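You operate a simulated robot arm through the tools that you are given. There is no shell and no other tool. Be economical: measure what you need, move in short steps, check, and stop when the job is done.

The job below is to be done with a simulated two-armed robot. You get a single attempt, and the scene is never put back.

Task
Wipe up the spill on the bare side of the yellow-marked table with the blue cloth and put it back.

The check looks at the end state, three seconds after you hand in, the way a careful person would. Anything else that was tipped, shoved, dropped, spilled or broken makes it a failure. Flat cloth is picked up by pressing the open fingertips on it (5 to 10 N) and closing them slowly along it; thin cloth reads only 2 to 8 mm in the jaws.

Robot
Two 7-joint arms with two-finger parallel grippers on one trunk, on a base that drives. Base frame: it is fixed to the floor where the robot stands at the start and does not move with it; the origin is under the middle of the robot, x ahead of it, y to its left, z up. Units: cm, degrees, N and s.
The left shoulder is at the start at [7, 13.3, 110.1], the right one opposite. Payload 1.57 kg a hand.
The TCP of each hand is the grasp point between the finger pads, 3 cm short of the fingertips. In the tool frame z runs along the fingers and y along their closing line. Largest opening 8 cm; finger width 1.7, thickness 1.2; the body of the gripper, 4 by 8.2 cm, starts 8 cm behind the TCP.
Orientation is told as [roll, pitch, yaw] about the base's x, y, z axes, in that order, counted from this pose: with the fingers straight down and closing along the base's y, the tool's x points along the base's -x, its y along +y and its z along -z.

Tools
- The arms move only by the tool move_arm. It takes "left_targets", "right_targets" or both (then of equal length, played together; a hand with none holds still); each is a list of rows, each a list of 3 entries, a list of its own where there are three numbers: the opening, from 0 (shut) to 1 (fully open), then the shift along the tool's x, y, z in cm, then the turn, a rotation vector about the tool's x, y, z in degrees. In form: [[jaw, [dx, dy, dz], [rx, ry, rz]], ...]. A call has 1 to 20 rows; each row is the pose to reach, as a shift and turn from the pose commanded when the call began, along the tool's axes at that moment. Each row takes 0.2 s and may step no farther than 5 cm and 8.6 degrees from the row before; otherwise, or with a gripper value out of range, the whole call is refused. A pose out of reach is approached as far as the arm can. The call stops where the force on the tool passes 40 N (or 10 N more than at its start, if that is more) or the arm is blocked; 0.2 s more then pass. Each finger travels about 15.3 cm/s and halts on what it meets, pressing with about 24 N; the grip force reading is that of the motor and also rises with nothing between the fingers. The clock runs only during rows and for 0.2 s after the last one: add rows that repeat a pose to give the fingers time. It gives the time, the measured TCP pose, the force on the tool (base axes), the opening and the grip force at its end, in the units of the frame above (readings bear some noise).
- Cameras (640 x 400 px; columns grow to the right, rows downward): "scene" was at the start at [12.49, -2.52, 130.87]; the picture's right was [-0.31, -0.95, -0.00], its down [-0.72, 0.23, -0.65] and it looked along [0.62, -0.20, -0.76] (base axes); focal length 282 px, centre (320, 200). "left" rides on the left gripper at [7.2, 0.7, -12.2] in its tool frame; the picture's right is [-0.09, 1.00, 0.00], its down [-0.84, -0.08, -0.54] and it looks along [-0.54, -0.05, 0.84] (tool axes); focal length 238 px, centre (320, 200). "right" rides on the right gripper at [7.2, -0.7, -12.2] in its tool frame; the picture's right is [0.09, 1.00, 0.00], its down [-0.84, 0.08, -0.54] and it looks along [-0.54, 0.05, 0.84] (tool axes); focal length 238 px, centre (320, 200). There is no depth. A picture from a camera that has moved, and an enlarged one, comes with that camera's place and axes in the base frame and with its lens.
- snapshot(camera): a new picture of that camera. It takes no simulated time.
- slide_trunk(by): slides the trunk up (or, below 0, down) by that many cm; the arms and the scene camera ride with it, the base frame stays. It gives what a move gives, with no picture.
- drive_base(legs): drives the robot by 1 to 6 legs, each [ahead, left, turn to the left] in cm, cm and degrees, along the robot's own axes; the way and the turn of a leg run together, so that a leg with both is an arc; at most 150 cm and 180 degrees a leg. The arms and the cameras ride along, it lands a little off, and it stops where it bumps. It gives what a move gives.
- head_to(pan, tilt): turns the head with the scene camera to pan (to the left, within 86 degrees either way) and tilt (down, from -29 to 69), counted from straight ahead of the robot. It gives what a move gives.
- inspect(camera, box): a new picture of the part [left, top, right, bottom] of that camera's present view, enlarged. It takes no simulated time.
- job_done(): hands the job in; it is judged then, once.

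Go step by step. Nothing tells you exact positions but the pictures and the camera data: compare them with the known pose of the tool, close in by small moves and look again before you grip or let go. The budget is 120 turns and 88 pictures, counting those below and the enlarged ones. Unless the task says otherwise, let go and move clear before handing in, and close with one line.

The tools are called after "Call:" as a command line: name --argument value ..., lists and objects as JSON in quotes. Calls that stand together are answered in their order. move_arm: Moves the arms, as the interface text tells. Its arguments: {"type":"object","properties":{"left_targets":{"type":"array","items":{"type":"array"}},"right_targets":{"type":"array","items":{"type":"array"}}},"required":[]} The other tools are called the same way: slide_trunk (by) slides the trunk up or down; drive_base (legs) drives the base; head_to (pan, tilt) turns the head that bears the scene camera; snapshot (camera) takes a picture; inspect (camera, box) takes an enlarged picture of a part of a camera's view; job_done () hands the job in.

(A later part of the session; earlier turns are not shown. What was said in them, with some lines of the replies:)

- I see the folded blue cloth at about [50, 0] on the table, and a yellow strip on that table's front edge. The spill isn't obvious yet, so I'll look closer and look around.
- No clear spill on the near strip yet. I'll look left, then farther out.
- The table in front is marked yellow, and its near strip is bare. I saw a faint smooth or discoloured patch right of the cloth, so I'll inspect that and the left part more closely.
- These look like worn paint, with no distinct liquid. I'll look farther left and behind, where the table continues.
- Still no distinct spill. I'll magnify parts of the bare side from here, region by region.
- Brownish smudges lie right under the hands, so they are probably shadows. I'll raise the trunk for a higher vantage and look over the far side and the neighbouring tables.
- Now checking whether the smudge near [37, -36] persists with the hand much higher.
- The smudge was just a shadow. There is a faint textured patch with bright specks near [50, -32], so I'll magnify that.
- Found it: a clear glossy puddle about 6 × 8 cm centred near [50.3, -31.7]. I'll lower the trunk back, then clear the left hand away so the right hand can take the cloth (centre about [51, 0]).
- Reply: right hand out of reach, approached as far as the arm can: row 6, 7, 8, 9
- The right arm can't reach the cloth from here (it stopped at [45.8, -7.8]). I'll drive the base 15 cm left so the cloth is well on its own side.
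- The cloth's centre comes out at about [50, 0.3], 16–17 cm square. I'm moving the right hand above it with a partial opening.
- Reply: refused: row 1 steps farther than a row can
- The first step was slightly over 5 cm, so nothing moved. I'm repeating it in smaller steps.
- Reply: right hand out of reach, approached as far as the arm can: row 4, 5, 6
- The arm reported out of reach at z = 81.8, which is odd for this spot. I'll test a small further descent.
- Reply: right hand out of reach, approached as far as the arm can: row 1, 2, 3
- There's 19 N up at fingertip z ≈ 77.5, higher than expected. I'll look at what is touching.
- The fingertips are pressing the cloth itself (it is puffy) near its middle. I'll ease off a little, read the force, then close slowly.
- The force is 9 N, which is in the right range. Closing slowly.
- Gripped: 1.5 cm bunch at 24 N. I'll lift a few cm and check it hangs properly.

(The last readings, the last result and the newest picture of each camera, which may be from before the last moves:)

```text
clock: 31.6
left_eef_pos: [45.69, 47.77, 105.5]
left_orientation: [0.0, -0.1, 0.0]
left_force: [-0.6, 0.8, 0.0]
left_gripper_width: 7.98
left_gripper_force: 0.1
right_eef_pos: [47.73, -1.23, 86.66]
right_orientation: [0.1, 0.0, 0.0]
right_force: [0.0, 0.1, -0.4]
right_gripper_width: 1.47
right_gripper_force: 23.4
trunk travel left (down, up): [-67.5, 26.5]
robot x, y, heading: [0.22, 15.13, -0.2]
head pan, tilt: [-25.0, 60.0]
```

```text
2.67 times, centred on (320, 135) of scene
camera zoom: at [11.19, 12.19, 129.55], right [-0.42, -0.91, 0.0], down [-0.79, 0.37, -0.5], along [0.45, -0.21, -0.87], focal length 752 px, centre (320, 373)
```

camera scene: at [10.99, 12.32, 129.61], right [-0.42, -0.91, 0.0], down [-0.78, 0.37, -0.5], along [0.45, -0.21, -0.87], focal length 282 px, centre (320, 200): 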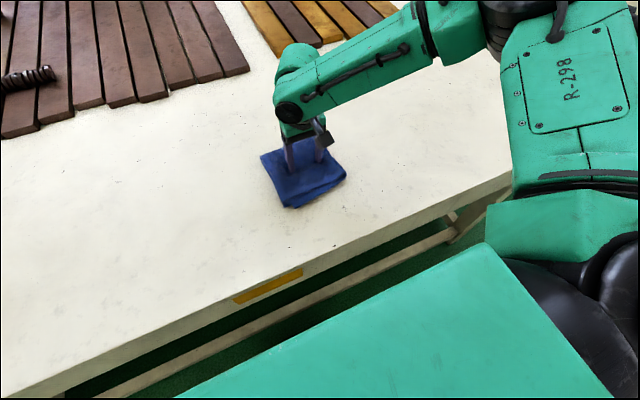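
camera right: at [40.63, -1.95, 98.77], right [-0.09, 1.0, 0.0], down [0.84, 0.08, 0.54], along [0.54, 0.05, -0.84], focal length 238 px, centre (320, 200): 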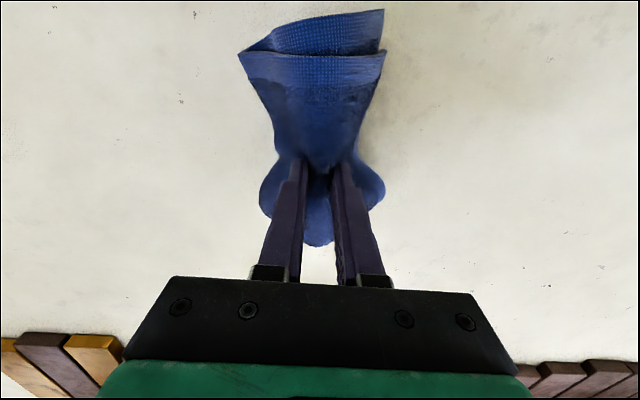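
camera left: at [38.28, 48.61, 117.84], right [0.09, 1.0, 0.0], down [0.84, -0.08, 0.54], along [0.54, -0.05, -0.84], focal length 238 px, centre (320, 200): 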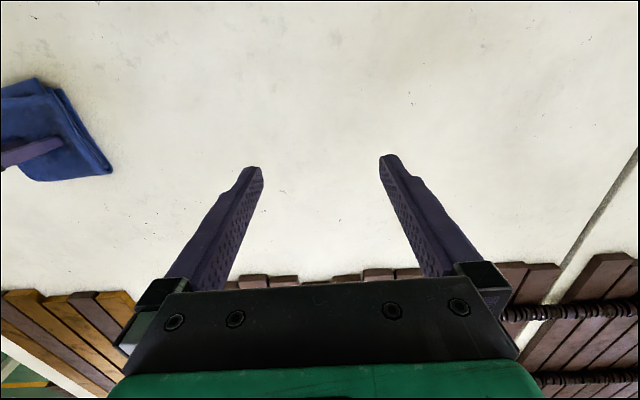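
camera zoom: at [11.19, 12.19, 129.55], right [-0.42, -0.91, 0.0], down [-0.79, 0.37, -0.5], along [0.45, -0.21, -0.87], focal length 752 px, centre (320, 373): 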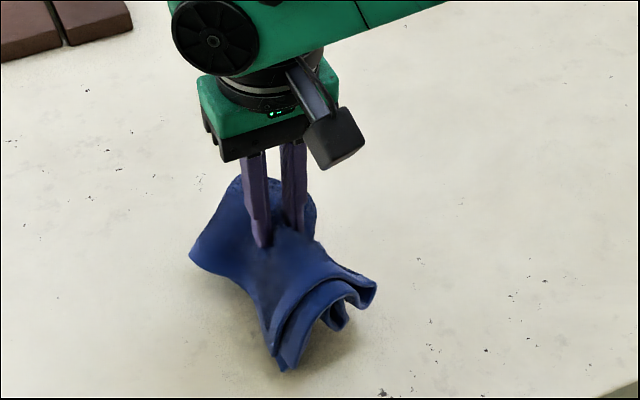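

The whole folded bundle is held. Next I'll carry it 30.5 cm right and 3 cm ahead, above the puddle.

Call:
drive_base --legs '[[0, -15, 0], [3, -15.5, 0]]'

Call:
head_to --pan -20 --tilt 52

Call:
snapshot --camera "scene"

Call:
snapshot --camera "right"

```text
clock: 34.0
left_eef_pos: [48.65, 17.08, 105.54]
left_orientation: [-0.1, 0.0, 0.1]
left_force: [0.4, 0.4, 0.5]
left_gripper_width: 7.98
left_gripper_force: 0.2
right_eef_pos: [50.85, -31.91, 86.63]
right_orientation: [0.0, -0.1, 0.1]
right_force: [-0.4, 0.6, 0.0]
right_gripper_width: 1.48
right_gripper_force: 23.4
trunk travel left (down, up): [-67.5, 26.5]
robot x, y, heading: [3.26, -15.53, 0.1]
head pan, tilt: [-25.0, 60.0]
```

```text
clock: 34.7
left_eef_pos: [48.68, 16.93, 105.6]
left_orientation: [0.1, 0.0, 0.1]
left_force: [0.0, -0.3, -0.5]
left_gripper_width: 7.99
left_gripper_force: 0.1
right_eef_pos: [50.85, -31.82, 86.68]
right_orientation: [0.1, -0.1, 0.1]
right_force: [0.4, -0.8, -0.3]
right_gripper_width: 1.47
right_gripper_force: 24.4
trunk travel left (down, up): [-67.5, 26.5]
robot x, y, heading: [2.98, -15.15, -0.0]
head pan, tilt: [-20.0, 52.0]
```

```text
48 pictures are left
camera scene: at [15.29, -18.39, 130.54], right [-0.34, -0.94, 0.0], down [-0.74, 0.27, -0.61], along [0.58, -0.21, -0.79], focal length 282 px, centre (320, 200)
```

scene: 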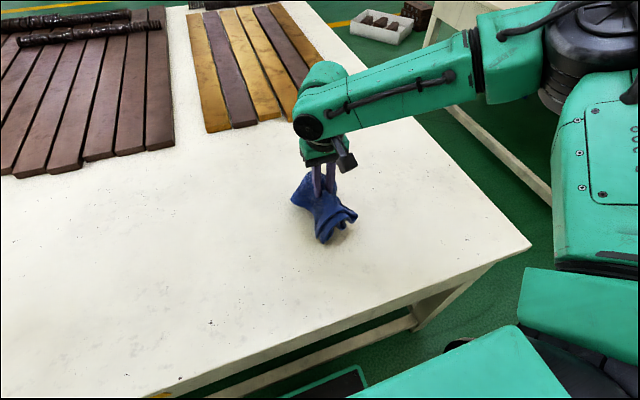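

```text
47 pictures are left
camera right: at [43.74, -32.7, 98.74], right [-0.09, 1.0, 0.0], down [0.84, 0.08, 0.54], along [0.54, 0.05, -0.84], focal length 238 px, centre (320, 200)
```

right: 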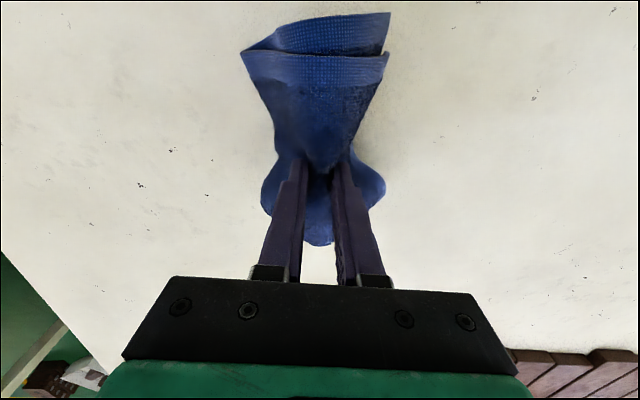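

The hand is above the puddle. Lowering gently until contact.

Call:
move_arm --right_targets '[[0, [0, 0, 2], [0, 0, 0]], [0, [0, 0, 4], [0, 0, 0]], [0, [0, 0, 5], [0, 0, 0]], [0, [0, 0, 6], [0, 0, 0]], [0, [0, 0, 6], [0, 0, 0]]]'

```text
clock: 35.9
left_eef_pos: [48.38, 16.99, 105.8]
left_orientation: [0.0, -0.2, 0.0]
left_force: [0.0, 0.2, -0.1]
left_gripper_width: 8.01
left_gripper_force: 0.1
right_eef_pos: [50.96, -31.89, 81.05]
right_orientation: [0.1, -0.6, 0.0]
right_force: [3.0, -6.0, 30.8]
right_gripper_width: 1.46
right_gripper_force: 23.9
trunk travel left (down, up): [-67.5, 26.5]
robot x, y, heading: [3.42, -15.79, -0.0]
head pan, tilt: [-20.0, 52.0]
```

Contact at about 31 N. I'll ease up by 0.5 cm and do a first small wiping stroke in y.

Call:
move_arm --right_targets '[[0, [0, 0, -0.5], [0, 0, 0]], [0, [0, 1, -0.5], [0, 0, 0]], [0, [0, 2, -0.5], [0, 0, 0]], [0, [0, 3, -0.5], [0, 0, 0]], [0, [0, 4, -0.5], [0, 0, 0]], [0, [0, 4, -0.5], [0, 0, 0]]]'

Call:
snapshot --camera "right"

```text
clock: 37.3
left_eef_pos: [48.8, 17.06, 105.56]
left_orientation: [0.0, 0.1, 0.0]
left_force: [-0.5, 0.5, 0.0]
left_gripper_width: 8.01
left_gripper_force: 0.0
right_eef_pos: [49.65, -29.04, 81.94]
right_orientation: [0.1, -0.1, 0.1]
right_force: [-0.5, -0.6, 1.5]
right_gripper_width: 1.48
right_gripper_force: 24.0
right hand out of reach, approached as far as the arm can: row 3, 4, 5, 6
trunk travel left (down, up): [-67.5, 26.5]
robot x, y, heading: [3.21, -15.89, 0.1]
head pan, tilt: [-20.0, 52.0]
```

```text
46 pictures are left
camera right: at [42.57, -29.86, 94.09], right [-0.09, 1.0, 0.0], down [0.84, 0.08, 0.54], along [0.54, 0.05, -0.84], focal length 238 px, centre (320, 200)
```

right: 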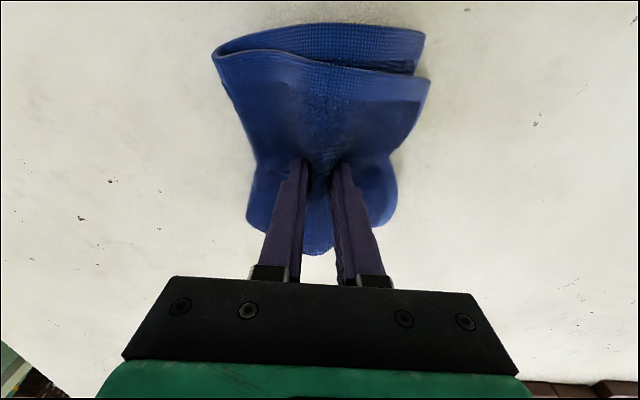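

The reach limit is toward the robot's middle. I'll lift slightly and shift the base left 12 cm, so the spill lies further on the right arm's own side, then bring the hand back.

Call:
move_arm --right_targets '[[0, [0, 0, -2], [0, 0, 0]], [0, [0, 0, -4], [0, 0, 0]]]'

Call:
drive_base --legs '[[0, 12, 0]]'

Call:
move_arm --right_targets '[[0, [0, -4, 0], [0, 0, 0]], [0, [0, -8, 0], [0, 0, 0]], [0, [0, -12, 0], [0, 0, 0]], [0, [-0.5, -14.5, 0], [0, 0, 0]], [0, [-0.5, -14.5, 0], [0, 0, 0]]]'

Call:
snapshot --camera "scene"

```text
clock: 37.9
left_eef_pos: [48.66, 17.05, 105.65]
left_orientation: [0.1, 0.0, 0.0]
left_force: [-0.3, -0.1, -0.2]
left_gripper_width: 8.01
left_gripper_force: 0.0
right_eef_pos: [49.67, -29.14, 85.93]
right_orientation: [0.1, 0.0, 0.1]
right_force: [0.0, 0.1, -0.3]
right_gripper_width: 1.42
right_gripper_force: 23.7
trunk travel left (down, up): [-67.5, 26.5]
robot x, y, heading: [3.03, -15.76, -0.0]
head pan, tilt: [-20.0, 52.0]
```

```text
clock: 39.1
left_eef_pos: [48.65, 29.02, 105.62]
left_orientation: [0.1, 0.0, 0.1]
left_force: [0.3, 0.7, 0.2]
left_gripper_width: 8.0
left_gripper_force: 0.0
right_eef_pos: [49.72, -17.31, 85.96]
right_orientation: [0.1, -0.1, 0.2]
right_force: [0.7, 0.7, -0.1]
right_gripper_width: 1.45
right_gripper_force: 24.2
trunk travel left (down, up): [-67.5, 26.5]
robot x, y, heading: [3.15, -3.34, 0.3]
head pan, tilt: [-20.0, 52.0]
```

```text
clock: 40.3
left_eef_pos: [48.62, 29.04, 105.63]
left_orientation: [0.0, 0.0, 0.1]
left_force: [0.3, 0.4, 0.2]
left_gripper_width: 8.01
left_gripper_force: 0.0
right_eef_pos: [50.19, -31.65, 85.99]
right_orientation: [0.0, 0.0, 0.1]
right_force: [-0.4, -0.1, -0.1]
right_gripper_width: 1.46
right_gripper_force: 23.6
trunk travel left (down, up): [-67.5, 26.5]
robot x, y, heading: [3.32, -4.09, 0.2]
head pan, tilt: [-20.0, 52.0]
```

```text
45 pictures are left
camera scene: at [15.25, -6.31, 130.55], right [-0.34, -0.94, 0.0], down [-0.74, 0.27, -0.62], along [0.58, -0.21, -0.79], focal length 282 px, centre (320, 200)
```

scene: 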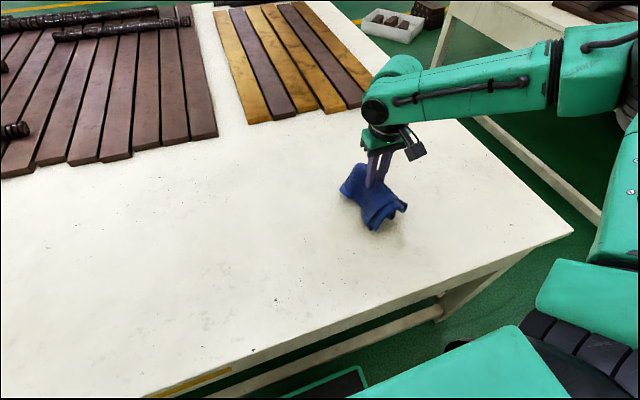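

Hand reached [50.2, -31.7] freely. Lowering to light contact.

Call:
move_arm --right_targets '[[0, [0, 0, 2.5], [0, 0, 0]], [0, [0, 0, 4.5], [0, 0, 0]], [0, [0, 0, 5.2], [0, 0, 0]], [0, [0, 0, 5.2], [0, 0, 0]]]'

```text
clock: 41.3
left_eef_pos: [48.39, 29.12, 105.74]
left_orientation: [0.1, -0.2, 0.2]
left_force: [0.1, 0.1, 0.7]
left_gripper_width: 7.98
left_gripper_force: 0.1
right_eef_pos: [50.09, -31.65, 81.06]
right_orientation: [-0.1, -0.4, 0.2]
right_force: [3.4, -5.7, 22.3]
right_gripper_width: 1.46
right_gripper_force: 24.2
trunk travel left (down, up): [-67.5, 26.5]
robot x, y, heading: [3.11, -3.73, 0.2]
head pan, tilt: [-20.0, 52.0]
```

Contact at 22 N. Wiping now in strokes along y and x over ±4 cm.

Call:
move_arm --right_targets '[[0, [0, 1.5, -0.2], [0, 0, 0]], [0, [0, 3, -0.2], [0, 0, 0]], [0, [0, 4.5, -0.2], [0, 0, 0]], [0, [2, 4, -0.2], [0, 0, 0]], [0, [3, 2, -0.2], [0, 0, 0]], [0, [3, 0, -0.2], [0, 0, 0]], [0, [3, -2, -0.2], [0, 0, 0]], [0, [3, -4, -0.2], [0, 0, 0]], [0, [1.5, -4, -0.2], [0, 0, 0]], [0, [0, -4, -0.2], [0, 0, 0]], [0, [0, -2, -0.2], [0, 0, 0]], [0, [0, 0, -0.2], [0, 0, 0]], [0, [-1.5, 2, -0.2], [0, 0, 0]], [0, [-3, 3, -0.2], [0, 0, 0]], [0, [-4, 1, -0.2], [0, 0, 0]], [0, [-4, -1, -0.2], [0, 0, 0]], [0, [-4, -3, -0.2], [0, 0, 0]], [0, [-2, -2, -0.2], [0, 0, 0]], [0, [0, 0, -0.2], [0, 0, 0]], [0, [0, 0, -0.2], [0, 0, 0]]]'

```text
clock: 45.5
left_eef_pos: [48.4, 29.1, 105.55]
left_orientation: [0.0, 0.0, 0.2]
left_force: [0.3, 0.4, 0.5]
left_gripper_width: 8.0
left_gripper_force: 0.1
right_eef_pos: [50.17, -31.61, 81.1]
right_orientation: [0.1, -0.1, 0.2]
right_force: [0.3, -2.0, 10.8]
right_gripper_width: 1.45
right_gripper_force: 24.2
trunk travel left (down, up): [-67.5, 26.5]
robot x, y, heading: [3.38, -3.45, 0.3]
head pan, tilt: [-20.0, 52.0]
```

Strokes finished without a stop. I'll lift, move the cloth aside to y ≈ -16 and look at the spot.

Call:
move_arm --right_targets '[[0, [0, 0, -3], [0, 0, 0]], [0, [0, 0, -6], [0, 0, 0]], [0, [0, 0, -10], [0, 0, 0]], [0, [0, 0, -14], [0, 0, 0]], [0, [2, 4.5, -14], [0, 0, 0]], [0, [4, 8.5, -14], [0, 0, 0]], [0, [4, 12, -14], [0, 0, 0]], [0, [4, 12, -14], [0, 0, 0]]]'

Call:
snapshot --camera "right"

Call:
inspect --camera "scene" --box '[300, 130, 460, 230]'

```text
clock: 47.3
left_eef_pos: [48.58, 29.04, 105.64]
left_orientation: [0.0, 0.0, 0.2]
left_force: [0.7, 0.2, -0.1]
left_gripper_width: 8.0
left_gripper_force: 0.0
right_eef_pos: [46.34, -19.6, 94.82]
right_orientation: [0.1, -0.1, 0.2]
right_force: [-0.3, -0.6, -1.1]
right_gripper_width: 1.48
right_gripper_force: 24.3
trunk travel left (down, up): [-67.5, 26.5]
robot x, y, heading: [2.99, -3.39, 0.1]
head pan, tilt: [-20.0, 52.0]
```

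```text
44 pictures are left
camera right: at [39.25, -20.45, 106.98], right [-0.1, 1.0, 0.0], down [0.84, 0.08, 0.54], along [0.54, 0.05, -0.84], focal length 238 px, centre (320, 200)
```

right: 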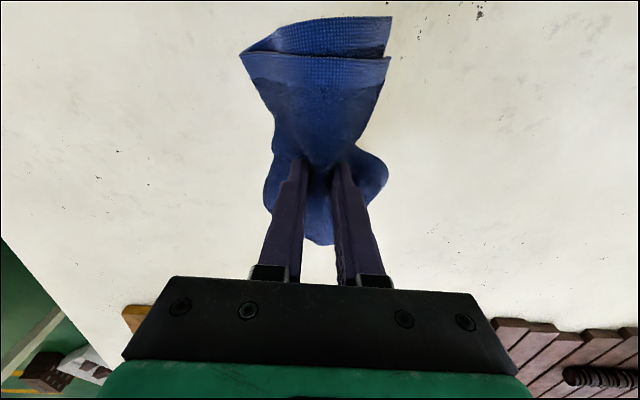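

```text
4.00 times, centred on (380, 180) of scene
camera zoom: at [15.23, -6.45, 130.55], right [-0.34, -0.94, 0.0], down [-0.74, 0.27, -0.62], along [0.58, -0.21, -0.79], focal length 1128 px, centre (80, 280)
```

zoom: 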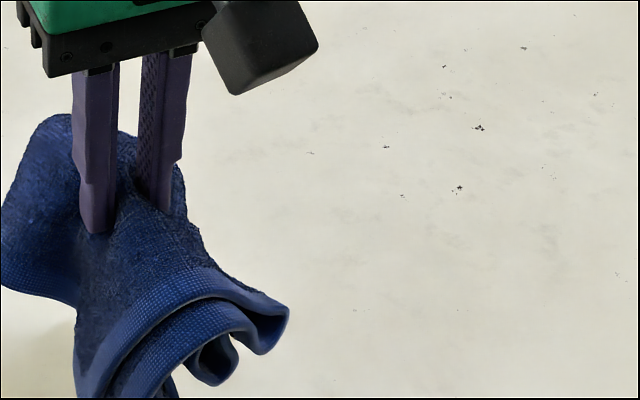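

I'll inspect the wiped spot closely from the right camera (expected near pixel (234, 129)).

Call:
inspect --camera "right" --box '[150, 70, 278, 150]'

```text
5.00 times, centred on (214, 110) of right
camera zoom: at [39.25, -20.45, 106.98], right [-0.1, 1.0, 0.0], down [0.84, 0.08, 0.54], along [0.54, 0.05, -0.84], focal length 1192 px, centre (850, 650)
```

zoom: 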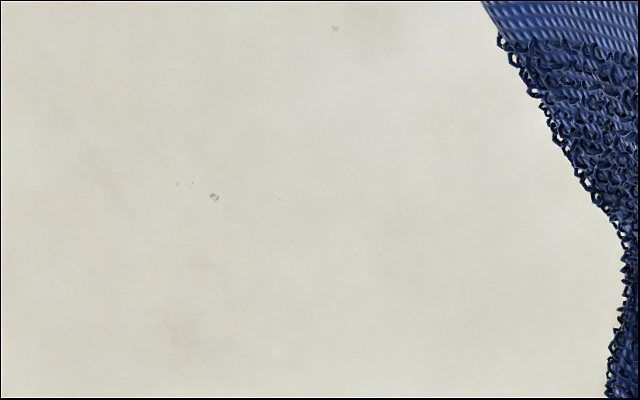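

The spot looks clean from here. I'll double-check from another direction with the left camera, which saw the gloss earlier.

Call:
move_arm --left_targets '[[1, [0, -4, -2], [0, 0, 0]], [1, [0, -8, -4], [0, 0, 0]], [1, [0, -12, -6], [0, 0, 0]], [1, [0, -12, -10], [0, 0, 0]], [1, [0, -12, -10], [0, 0, 0]]]'

Call:
snapshot --camera "left"

Call:
inspect --camera "left" --box '[0, 60, 192, 180]'

```text
clock: 48.5
left_eef_pos: [48.47, 16.9, 115.3]
left_orientation: [-0.1, 0.1, 0.3]
left_force: [0.1, 0.3, -0.8]
left_gripper_width: 8.03
left_gripper_force: 0.1
right_eef_pos: [46.36, -19.49, 94.79]
right_orientation: [0.0, 0.0, 0.1]
right_force: [-0.7, 0.1, 0.4]
right_gripper_width: 1.5
right_gripper_force: 23.9
trunk travel left (down, up): [-67.5, 26.5]
robot x, y, heading: [2.86, -3.68, 0.5]
head pan, tilt: [-20.0, 52.0]
```

```text
41 pictures are left
camera left: at [41.32, 17.68, 127.52], right [0.09, 1.0, 0.0], down [0.84, -0.07, 0.54], along [0.54, -0.05, -0.84], focal length 238 px, centre (320, 200)
```

left: 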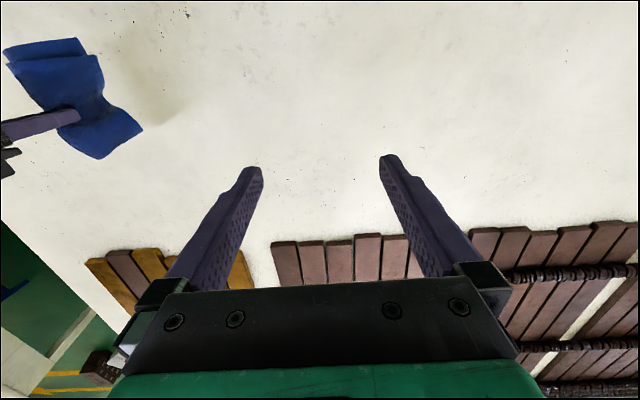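

```text
3.33 times, centred on (96, 120) of left
camera zoom: at [41.32, 17.68, 127.52], right [0.09, 1.0, 0.0], down [0.84, -0.07, 0.54], along [0.54, -0.05, -0.84], focal length 794 px, centre (1067, 467)
```

zoom: 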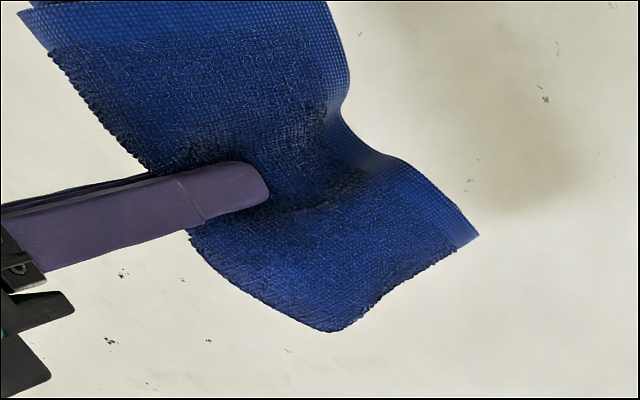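

The cloth blocks that view. I'll drive back left, as needed for returning the cloth anyway, and view the spot unobstructed.

Call:
drive_base --legs '[[0, 19, 0]]'

Call:
head_to --pan -42 --tilt 45

Call:
snapshot --camera "right"

Call:
snapshot --camera "scene"

```text
clock: 50.1
left_eef_pos: [48.41, 35.7, 115.44]
left_orientation: [0.1, 0.0, 0.1]
left_force: [-0.4, -0.6, -0.1]
left_gripper_width: 8.02
left_gripper_force: 0.0
right_eef_pos: [46.3, -0.72, 94.82]
right_orientation: [0.1, -0.1, 0.2]
right_force: [1.3, 0.1, -0.8]
right_gripper_width: 1.45
right_gripper_force: 24.3
trunk travel left (down, up): [-67.5, 26.5]
robot x, y, heading: [2.86, 15.3, 0.3]
head pan, tilt: [-20.0, 52.0]
```

```text
clock: 50.9
left_eef_pos: [48.47, 35.82, 115.34]
left_orientation: [-0.1, 0.0, 0.1]
left_force: [-0.2, 0.1, 0.8]
left_gripper_width: 8.01
left_gripper_force: 0.1
right_eef_pos: [46.33, -0.76, 94.92]
right_orientation: [0.0, -0.1, 0.2]
right_force: [0.5, -0.7, -1.1]
right_gripper_width: 1.47
right_gripper_force: 24.1
trunk travel left (down, up): [-67.5, 26.5]
robot x, y, heading: [2.6, 15.24, 0.4]
head pan, tilt: [-42.0, 45.0]
```

```text
39 pictures are left
camera right: at [39.19, -1.47, 106.99], right [-0.09, 1.0, 0.0], down [0.84, 0.08, 0.54], along [0.54, 0.05, -0.84], focal length 238 px, centre (320, 200)
```

right: 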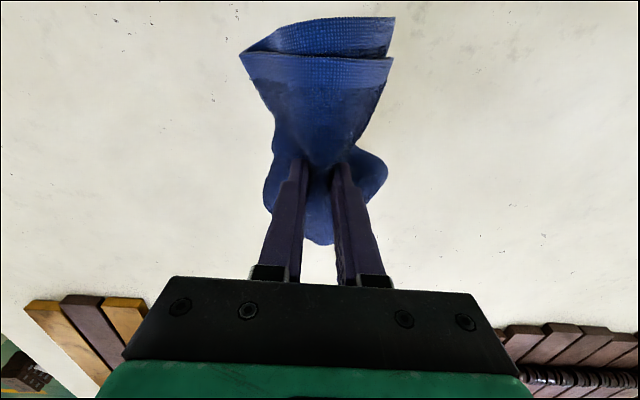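

```text
38 pictures are left
camera scene: at [14.18, 9.74, 131.5], right [-0.67, -0.75, 0.0], down [-0.53, 0.47, -0.71], along [0.53, -0.47, -0.71], focal length 282 px, centre (320, 200)
```

scene: 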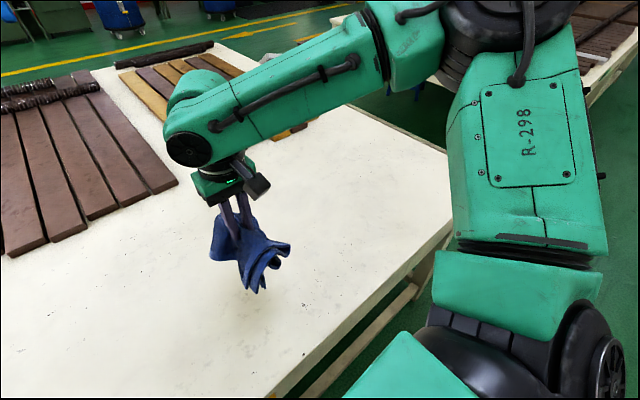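

Zooming onto the wiped spot in both views.

Call:
inspect --camera "right" --box '[34, 77, 162, 157]'

Call:
inspect --camera "scene" --box '[280, 170, 408, 250]'

```text
5.00 times, centred on (98, 117) of right
camera zoom: at [39.19, -1.47, 106.99], right [-0.09, 1.0, 0.0], down [0.84, 0.08, 0.54], along [0.54, 0.05, -0.84], focal length 1192 px, centre (1430, 615)
```

zoom: 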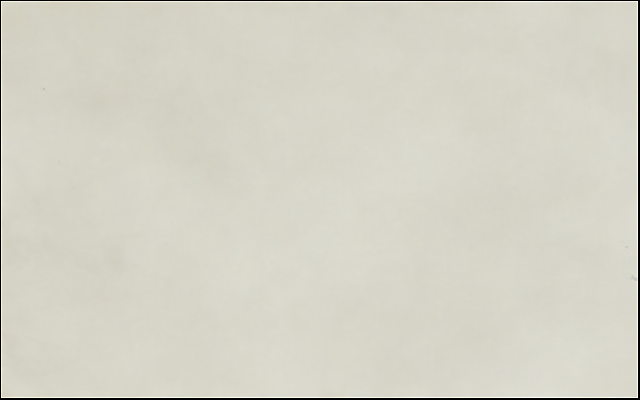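

```text
5.00 times, centred on (344, 210) of scene
camera zoom: at [14.18, 9.74, 131.5], right [-0.67, -0.75, 0.0], down [-0.53, 0.47, -0.71], along [0.53, -0.47, -0.71], focal length 1410 px, centre (200, 150)
```

zoom: 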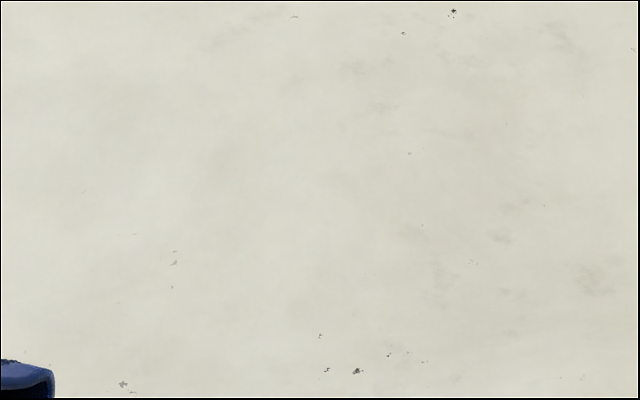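

The wiped area looks clean from both directions. Now I'll return the cloth to where it was gripped, [47.8, -1.2, 80.7].

Call:
move_arm --right_targets '[[0, [-1.5, -0.5, 3], [0, 0, 0]], [0, [-1.5, -0.5, 6], [0, 0, 0]], [0, [-1.5, -0.5, 9], [0, 0, 0]], [0, [-1.5, -0.5, 11.5], [0, 0, 0]], [0, [-1.5, -0.5, 13], [0, 0, 0]], [0, [-1.5, -0.5, 13.8], [0, 0, 0]], [0, [-1.5, -0.5, 13.8], [0, 0, 0]]]'

Call:
snapshot --camera "right"

```text
clock: 52.5
left_eef_pos: [48.2, 35.96, 115.45]
left_orientation: [-0.1, -0.1, 0.0]
left_force: [-0.9, -0.2, 0.1]
left_gripper_width: 8.03
left_gripper_force: 0.1
right_eef_pos: [47.91, -1.13, 81.39]
right_orientation: [0.1, -0.4, 0.1]
right_force: [1.2, -0.7, 22.5]
right_gripper_width: 1.46
right_gripper_force: 23.7
trunk travel left (down, up): [-67.5, 26.5]
robot x, y, heading: [3.06, 15.55, 0.3]
head pan, tilt: [-42.0, 45.0]
```

```text
35 pictures are left
camera right: at [40.65, -1.88, 93.46], right [-0.09, 1.0, 0.0], down [0.83, 0.08, 0.55], along [0.55, 0.05, -0.84], focal length 238 px, centre (320, 200)
```

right: 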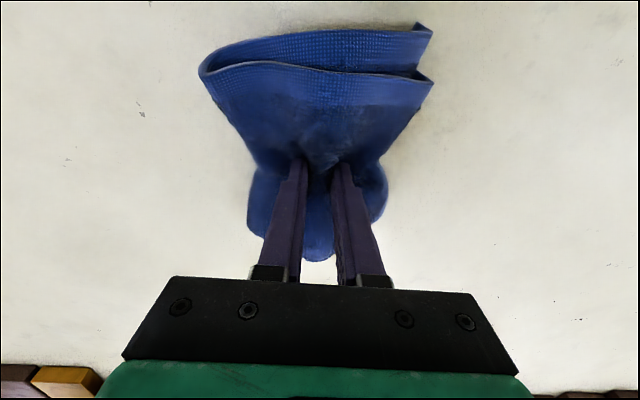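

It's on the table at 22 N. I'll ease off slightly and open slowly, so the fingers spread the cloth out again.

Call:
move_arm --right_targets '[[0, [0, 0, -0.2], [0, 0, 0]], [0.22, [0, 0, -0.2], [0, 0, 0]], [0.3, [0, 0, -0.2], [0, 0, 0]], [0.38, [0, 0, -0.1], [0, 0, 0]], [0.46, [0, 0, -0.1], [0, 0, 0]], [0.54, [0, 0, -0.1], [0, 0, 0]], [0.62, [0, 0, -0.1], [0, 0, 0]], [0.7, [0, 0, -0.1], [0, 0, 0]], [0.7, [0, 0, -0.1], [0, 0, 0]]]'

Call:
snapshot --camera "right"

```text
clock: 54.5
left_eef_pos: [48.41, 35.83, 115.33]
left_orientation: [-0.1, 0.1, 0.1]
left_force: [0.1, 0.2, 0.3]
left_gripper_width: 8.0
left_gripper_force: 0.1
right_eef_pos: [47.75, -1.09, 81.28]
right_orientation: [0.0, -0.1, 0.0]
right_force: [-1.1, 0.7, 3.6]
right_gripper_width: 5.42
right_gripper_force: 0.0
trunk travel left (down, up): [-67.5, 26.5]
robot x, y, heading: [3.03, 15.28, 0.4]
head pan, tilt: [-42.0, 45.0]
```

```text
34 pictures are left
camera right: at [40.69, -1.89, 93.37], right [-0.09, 1.0, 0.0], down [0.84, 0.08, 0.54], along [0.54, 0.05, -0.84], focal length 238 px, centre (320, 200)
```

right: 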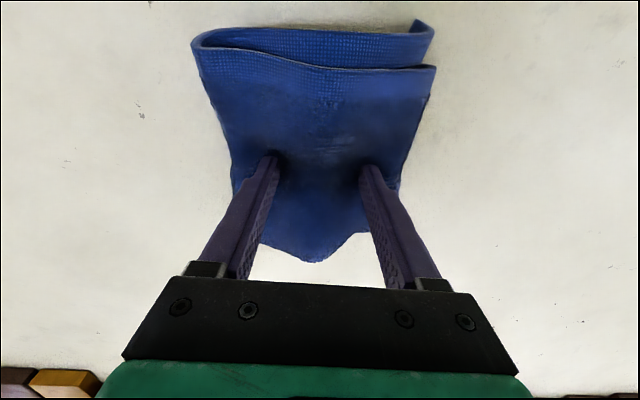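

The cloth spread back nearly flat. Lifting straight up to look.

Call:
move_arm --right_targets '[[0.7, [0, 0, -1], [0, 0, 0]], [0.7, [0, 0, -3], [0, 0, 0]], [0.7, [0, 0, -6], [0, 0, 0]], [0.7, [0, 0, -10], [0, 0, 0]], [0.7, [0, 0, -14], [0, 0, 0]], [0.7, [0, 0, -14], [0, 0, 0]]]'

Call:
snapshot --camera "right"

Call:
head_to --pan -20 --tilt 55

Call:
snapshot --camera "scene"

```text
clock: 55.9
left_eef_pos: [48.42, 35.85, 115.4]
left_orientation: [0.1, 0.0, 0.0]
left_force: [-0.5, 0.2, -0.4]
left_gripper_width: 7.99
left_gripper_force: 0.1
right_eef_pos: [47.89, -1.25, 95.25]
right_orientation: [0.1, 0.0, 0.1]
right_force: [0.5, 0.8, -0.2]
right_gripper_width: 5.58
right_gripper_force: 0.0
trunk travel left (down, up): [-67.5, 26.5]
robot x, y, heading: [3.26, 15.36, 0.3]
head pan, tilt: [-42.0, 45.0]
```

```text
33 pictures are left
camera right: at [40.69, -2.03, 107.49], right [-0.09, 1.0, 0.0], down [0.84, 0.08, 0.54], along [0.54, 0.05, -0.84], focal length 238 px, centre (320, 200)
```

right: 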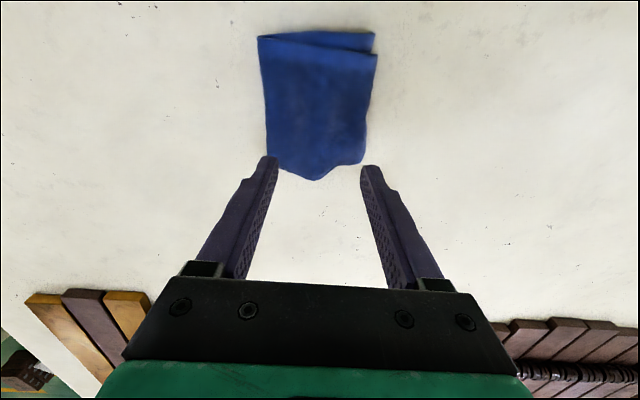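

```text
clock: 56.8
left_eef_pos: [48.44, 35.91, 115.34]
left_orientation: [0.0, 0.0, 0.0]
left_force: [0.3, -0.5, 0.3]
left_gripper_width: 8.0
left_gripper_force: 0.1
right_eef_pos: [47.81, -1.28, 95.3]
right_orientation: [0.1, -0.1, 0.1]
right_force: [0.0, -0.5, 0.3]
right_gripper_width: 5.59
right_gripper_force: 0.0
trunk travel left (down, up): [-67.5, 26.5]
robot x, y, heading: [2.69, 15.39, 0.1]
head pan, tilt: [-20.0, 55.0]
```

```text
32 pictures are left
camera scene: at [14.88, 12.71, 130.17], right [-0.34, -0.94, 0.0], down [-0.77, 0.28, -0.57], along [0.54, -0.2, -0.82], focal length 282 px, centre (320, 200)
```

scene: 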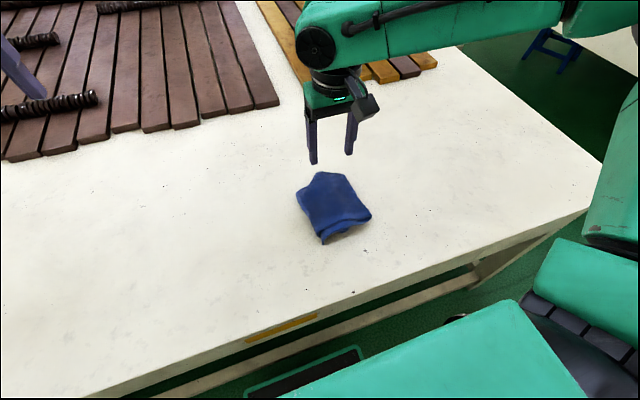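

The cloth lies folded, back at about [49, -1], within about 2 cm of where it was. I'll return the base to its starting place and view the spill spot from the original angle.

Call:
drive_base --legs '[[-3, -15.3, 0]]'

Call:
move_arm --right_targets '[[1, [1, -4, -2], [0, 0, 0]], [1, [2, -8, -4], [0, 0, 0]], [1, [3, -12, -6], [0, 0, 0]], [1, [4, -16, -8], [0, 0, 0]], [1, [5, -19.5, -9.2], [0, 0, 0]], [1, [5, -19.5, -9.2], [0, 0, 0]]]'

Call:
inspect --camera "right" --box '[200, 10, 440, 160]'

Call:
inspect --camera "right" --box '[272, 110, 400, 190]'

```text
clock: 58.2
left_eef_pos: [45.52, 20.77, 115.24]
left_orientation: [-0.1, 0.0, 0.2]
left_force: [0.7, -0.3, -0.1]
left_gripper_width: 8.0
left_gripper_force: 0.0
right_eef_pos: [44.83, -16.34, 95.36]
right_orientation: [0.0, 0.1, 0.3]
right_force: [0.0, -0.4, -0.4]
right_gripper_width: 5.63
right_gripper_force: 0.0
trunk travel left (down, up): [-67.5, 26.5]
robot x, y, heading: [-0.18, -0.2, 0.2]
head pan, tilt: [-20.0, 55.0]
```

```text
clock: 59.6
left_eef_pos: [45.48, 20.64, 115.31]
left_orientation: [0.1, 0.0, 0.1]
left_force: [-0.1, 0.3, 0.5]
left_gripper_width: 7.99
left_gripper_force: 0.0
right_eef_pos: [39.82, -35.93, 104.32]
right_orientation: [0.2, 0.0, 0.2]
right_force: [-0.8, 0.6, -0.4]
right_gripper_width: 8.01
right_gripper_force: 0.2
trunk travel left (down, up): [-67.5, 26.5]
robot x, y, heading: [-0.2, 0.28, 0.1]
head pan, tilt: [-20.0, 55.0]
```

```text
2.67 times, centred on (320, 85) of right
camera zoom: at [32.69, -36.64, 116.41], right [-0.1, 1.0, 0.0], down [0.84, 0.08, 0.54], along [0.54, 0.05, -0.84], focal length 636 px, centre (320, 507)
```

zoom: 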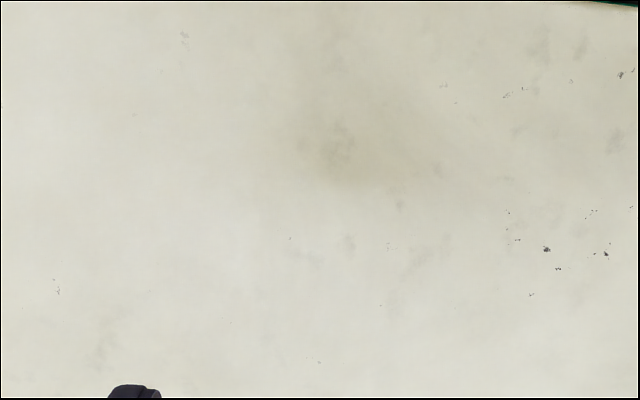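

```text
5.00 times, centred on (336, 150) of right
camera zoom: at [32.69, -36.64, 116.41], right [-0.1, 1.0, 0.0], down [0.84, 0.08, 0.54], along [0.54, 0.05, -0.84], focal length 1192 px, centre (240, 450)
```

zoom: 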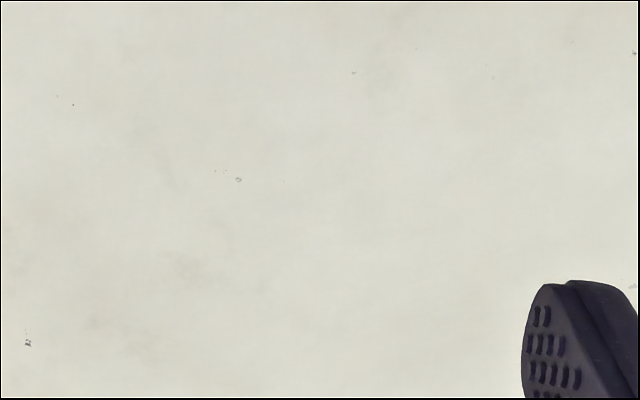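

The spill is gone from the very view that showed it. One last look at the cloth and the rest of the bare side.

Call:
snapshot --camera "scene"

Call:
inspect --camera "right" --box '[400, 60, 640, 210]'

Call:
inspect --camera "left" --box '[260, 0, 640, 238]'

```text
29 pictures are left
camera scene: at [11.92, -2.49, 130.16], right [-0.34, -0.94, 0.0], down [-0.77, 0.28, -0.57], along [0.54, -0.19, -0.82], focal length 282 px, centre (320, 200)
```

scene: 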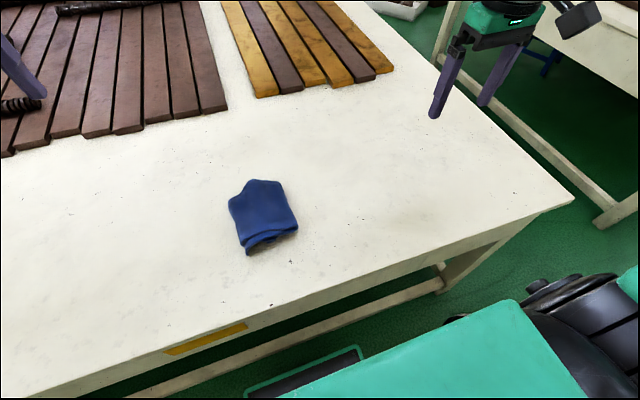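

```text
2.67 times, centred on (520, 135) of right
camera zoom: at [32.69, -36.64, 116.41], right [-0.1, 1.0, 0.0], down [0.84, 0.08, 0.54], along [0.54, 0.05, -0.84], focal length 636 px, centre (-213, 373)
```

zoom: 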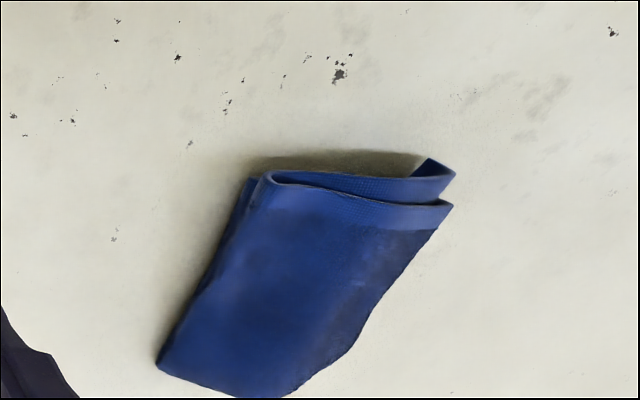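

```text
1.68 times, centred on (450, 119) of left
camera zoom: at [38.24, 21.42, 127.49], right [0.09, 1.0, 0.0], down [0.84, -0.07, 0.54], along [0.54, -0.05, -0.84], focal length 401 px, centre (102, 336)
```

zoom: 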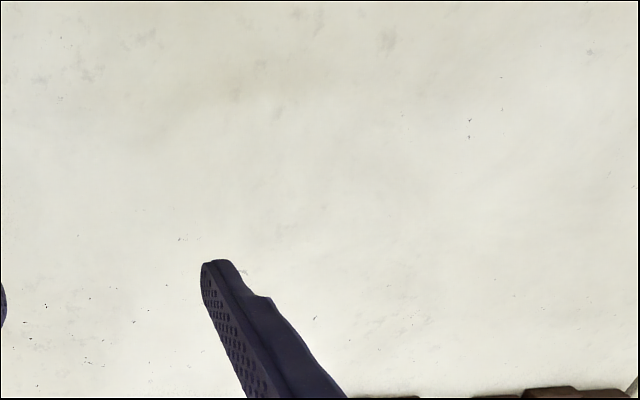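

The bare side is dry, and the cloth lies folded at its original place. Both hands are empty and clear, and nothing else has moved, so I'm handing in.

Call:
job_done

```text
The job is handed in.
```

I wiped up the clear spill near [50, -32] with the blue cloth and put the cloth back, still folded, within about 2 cm of its original place.
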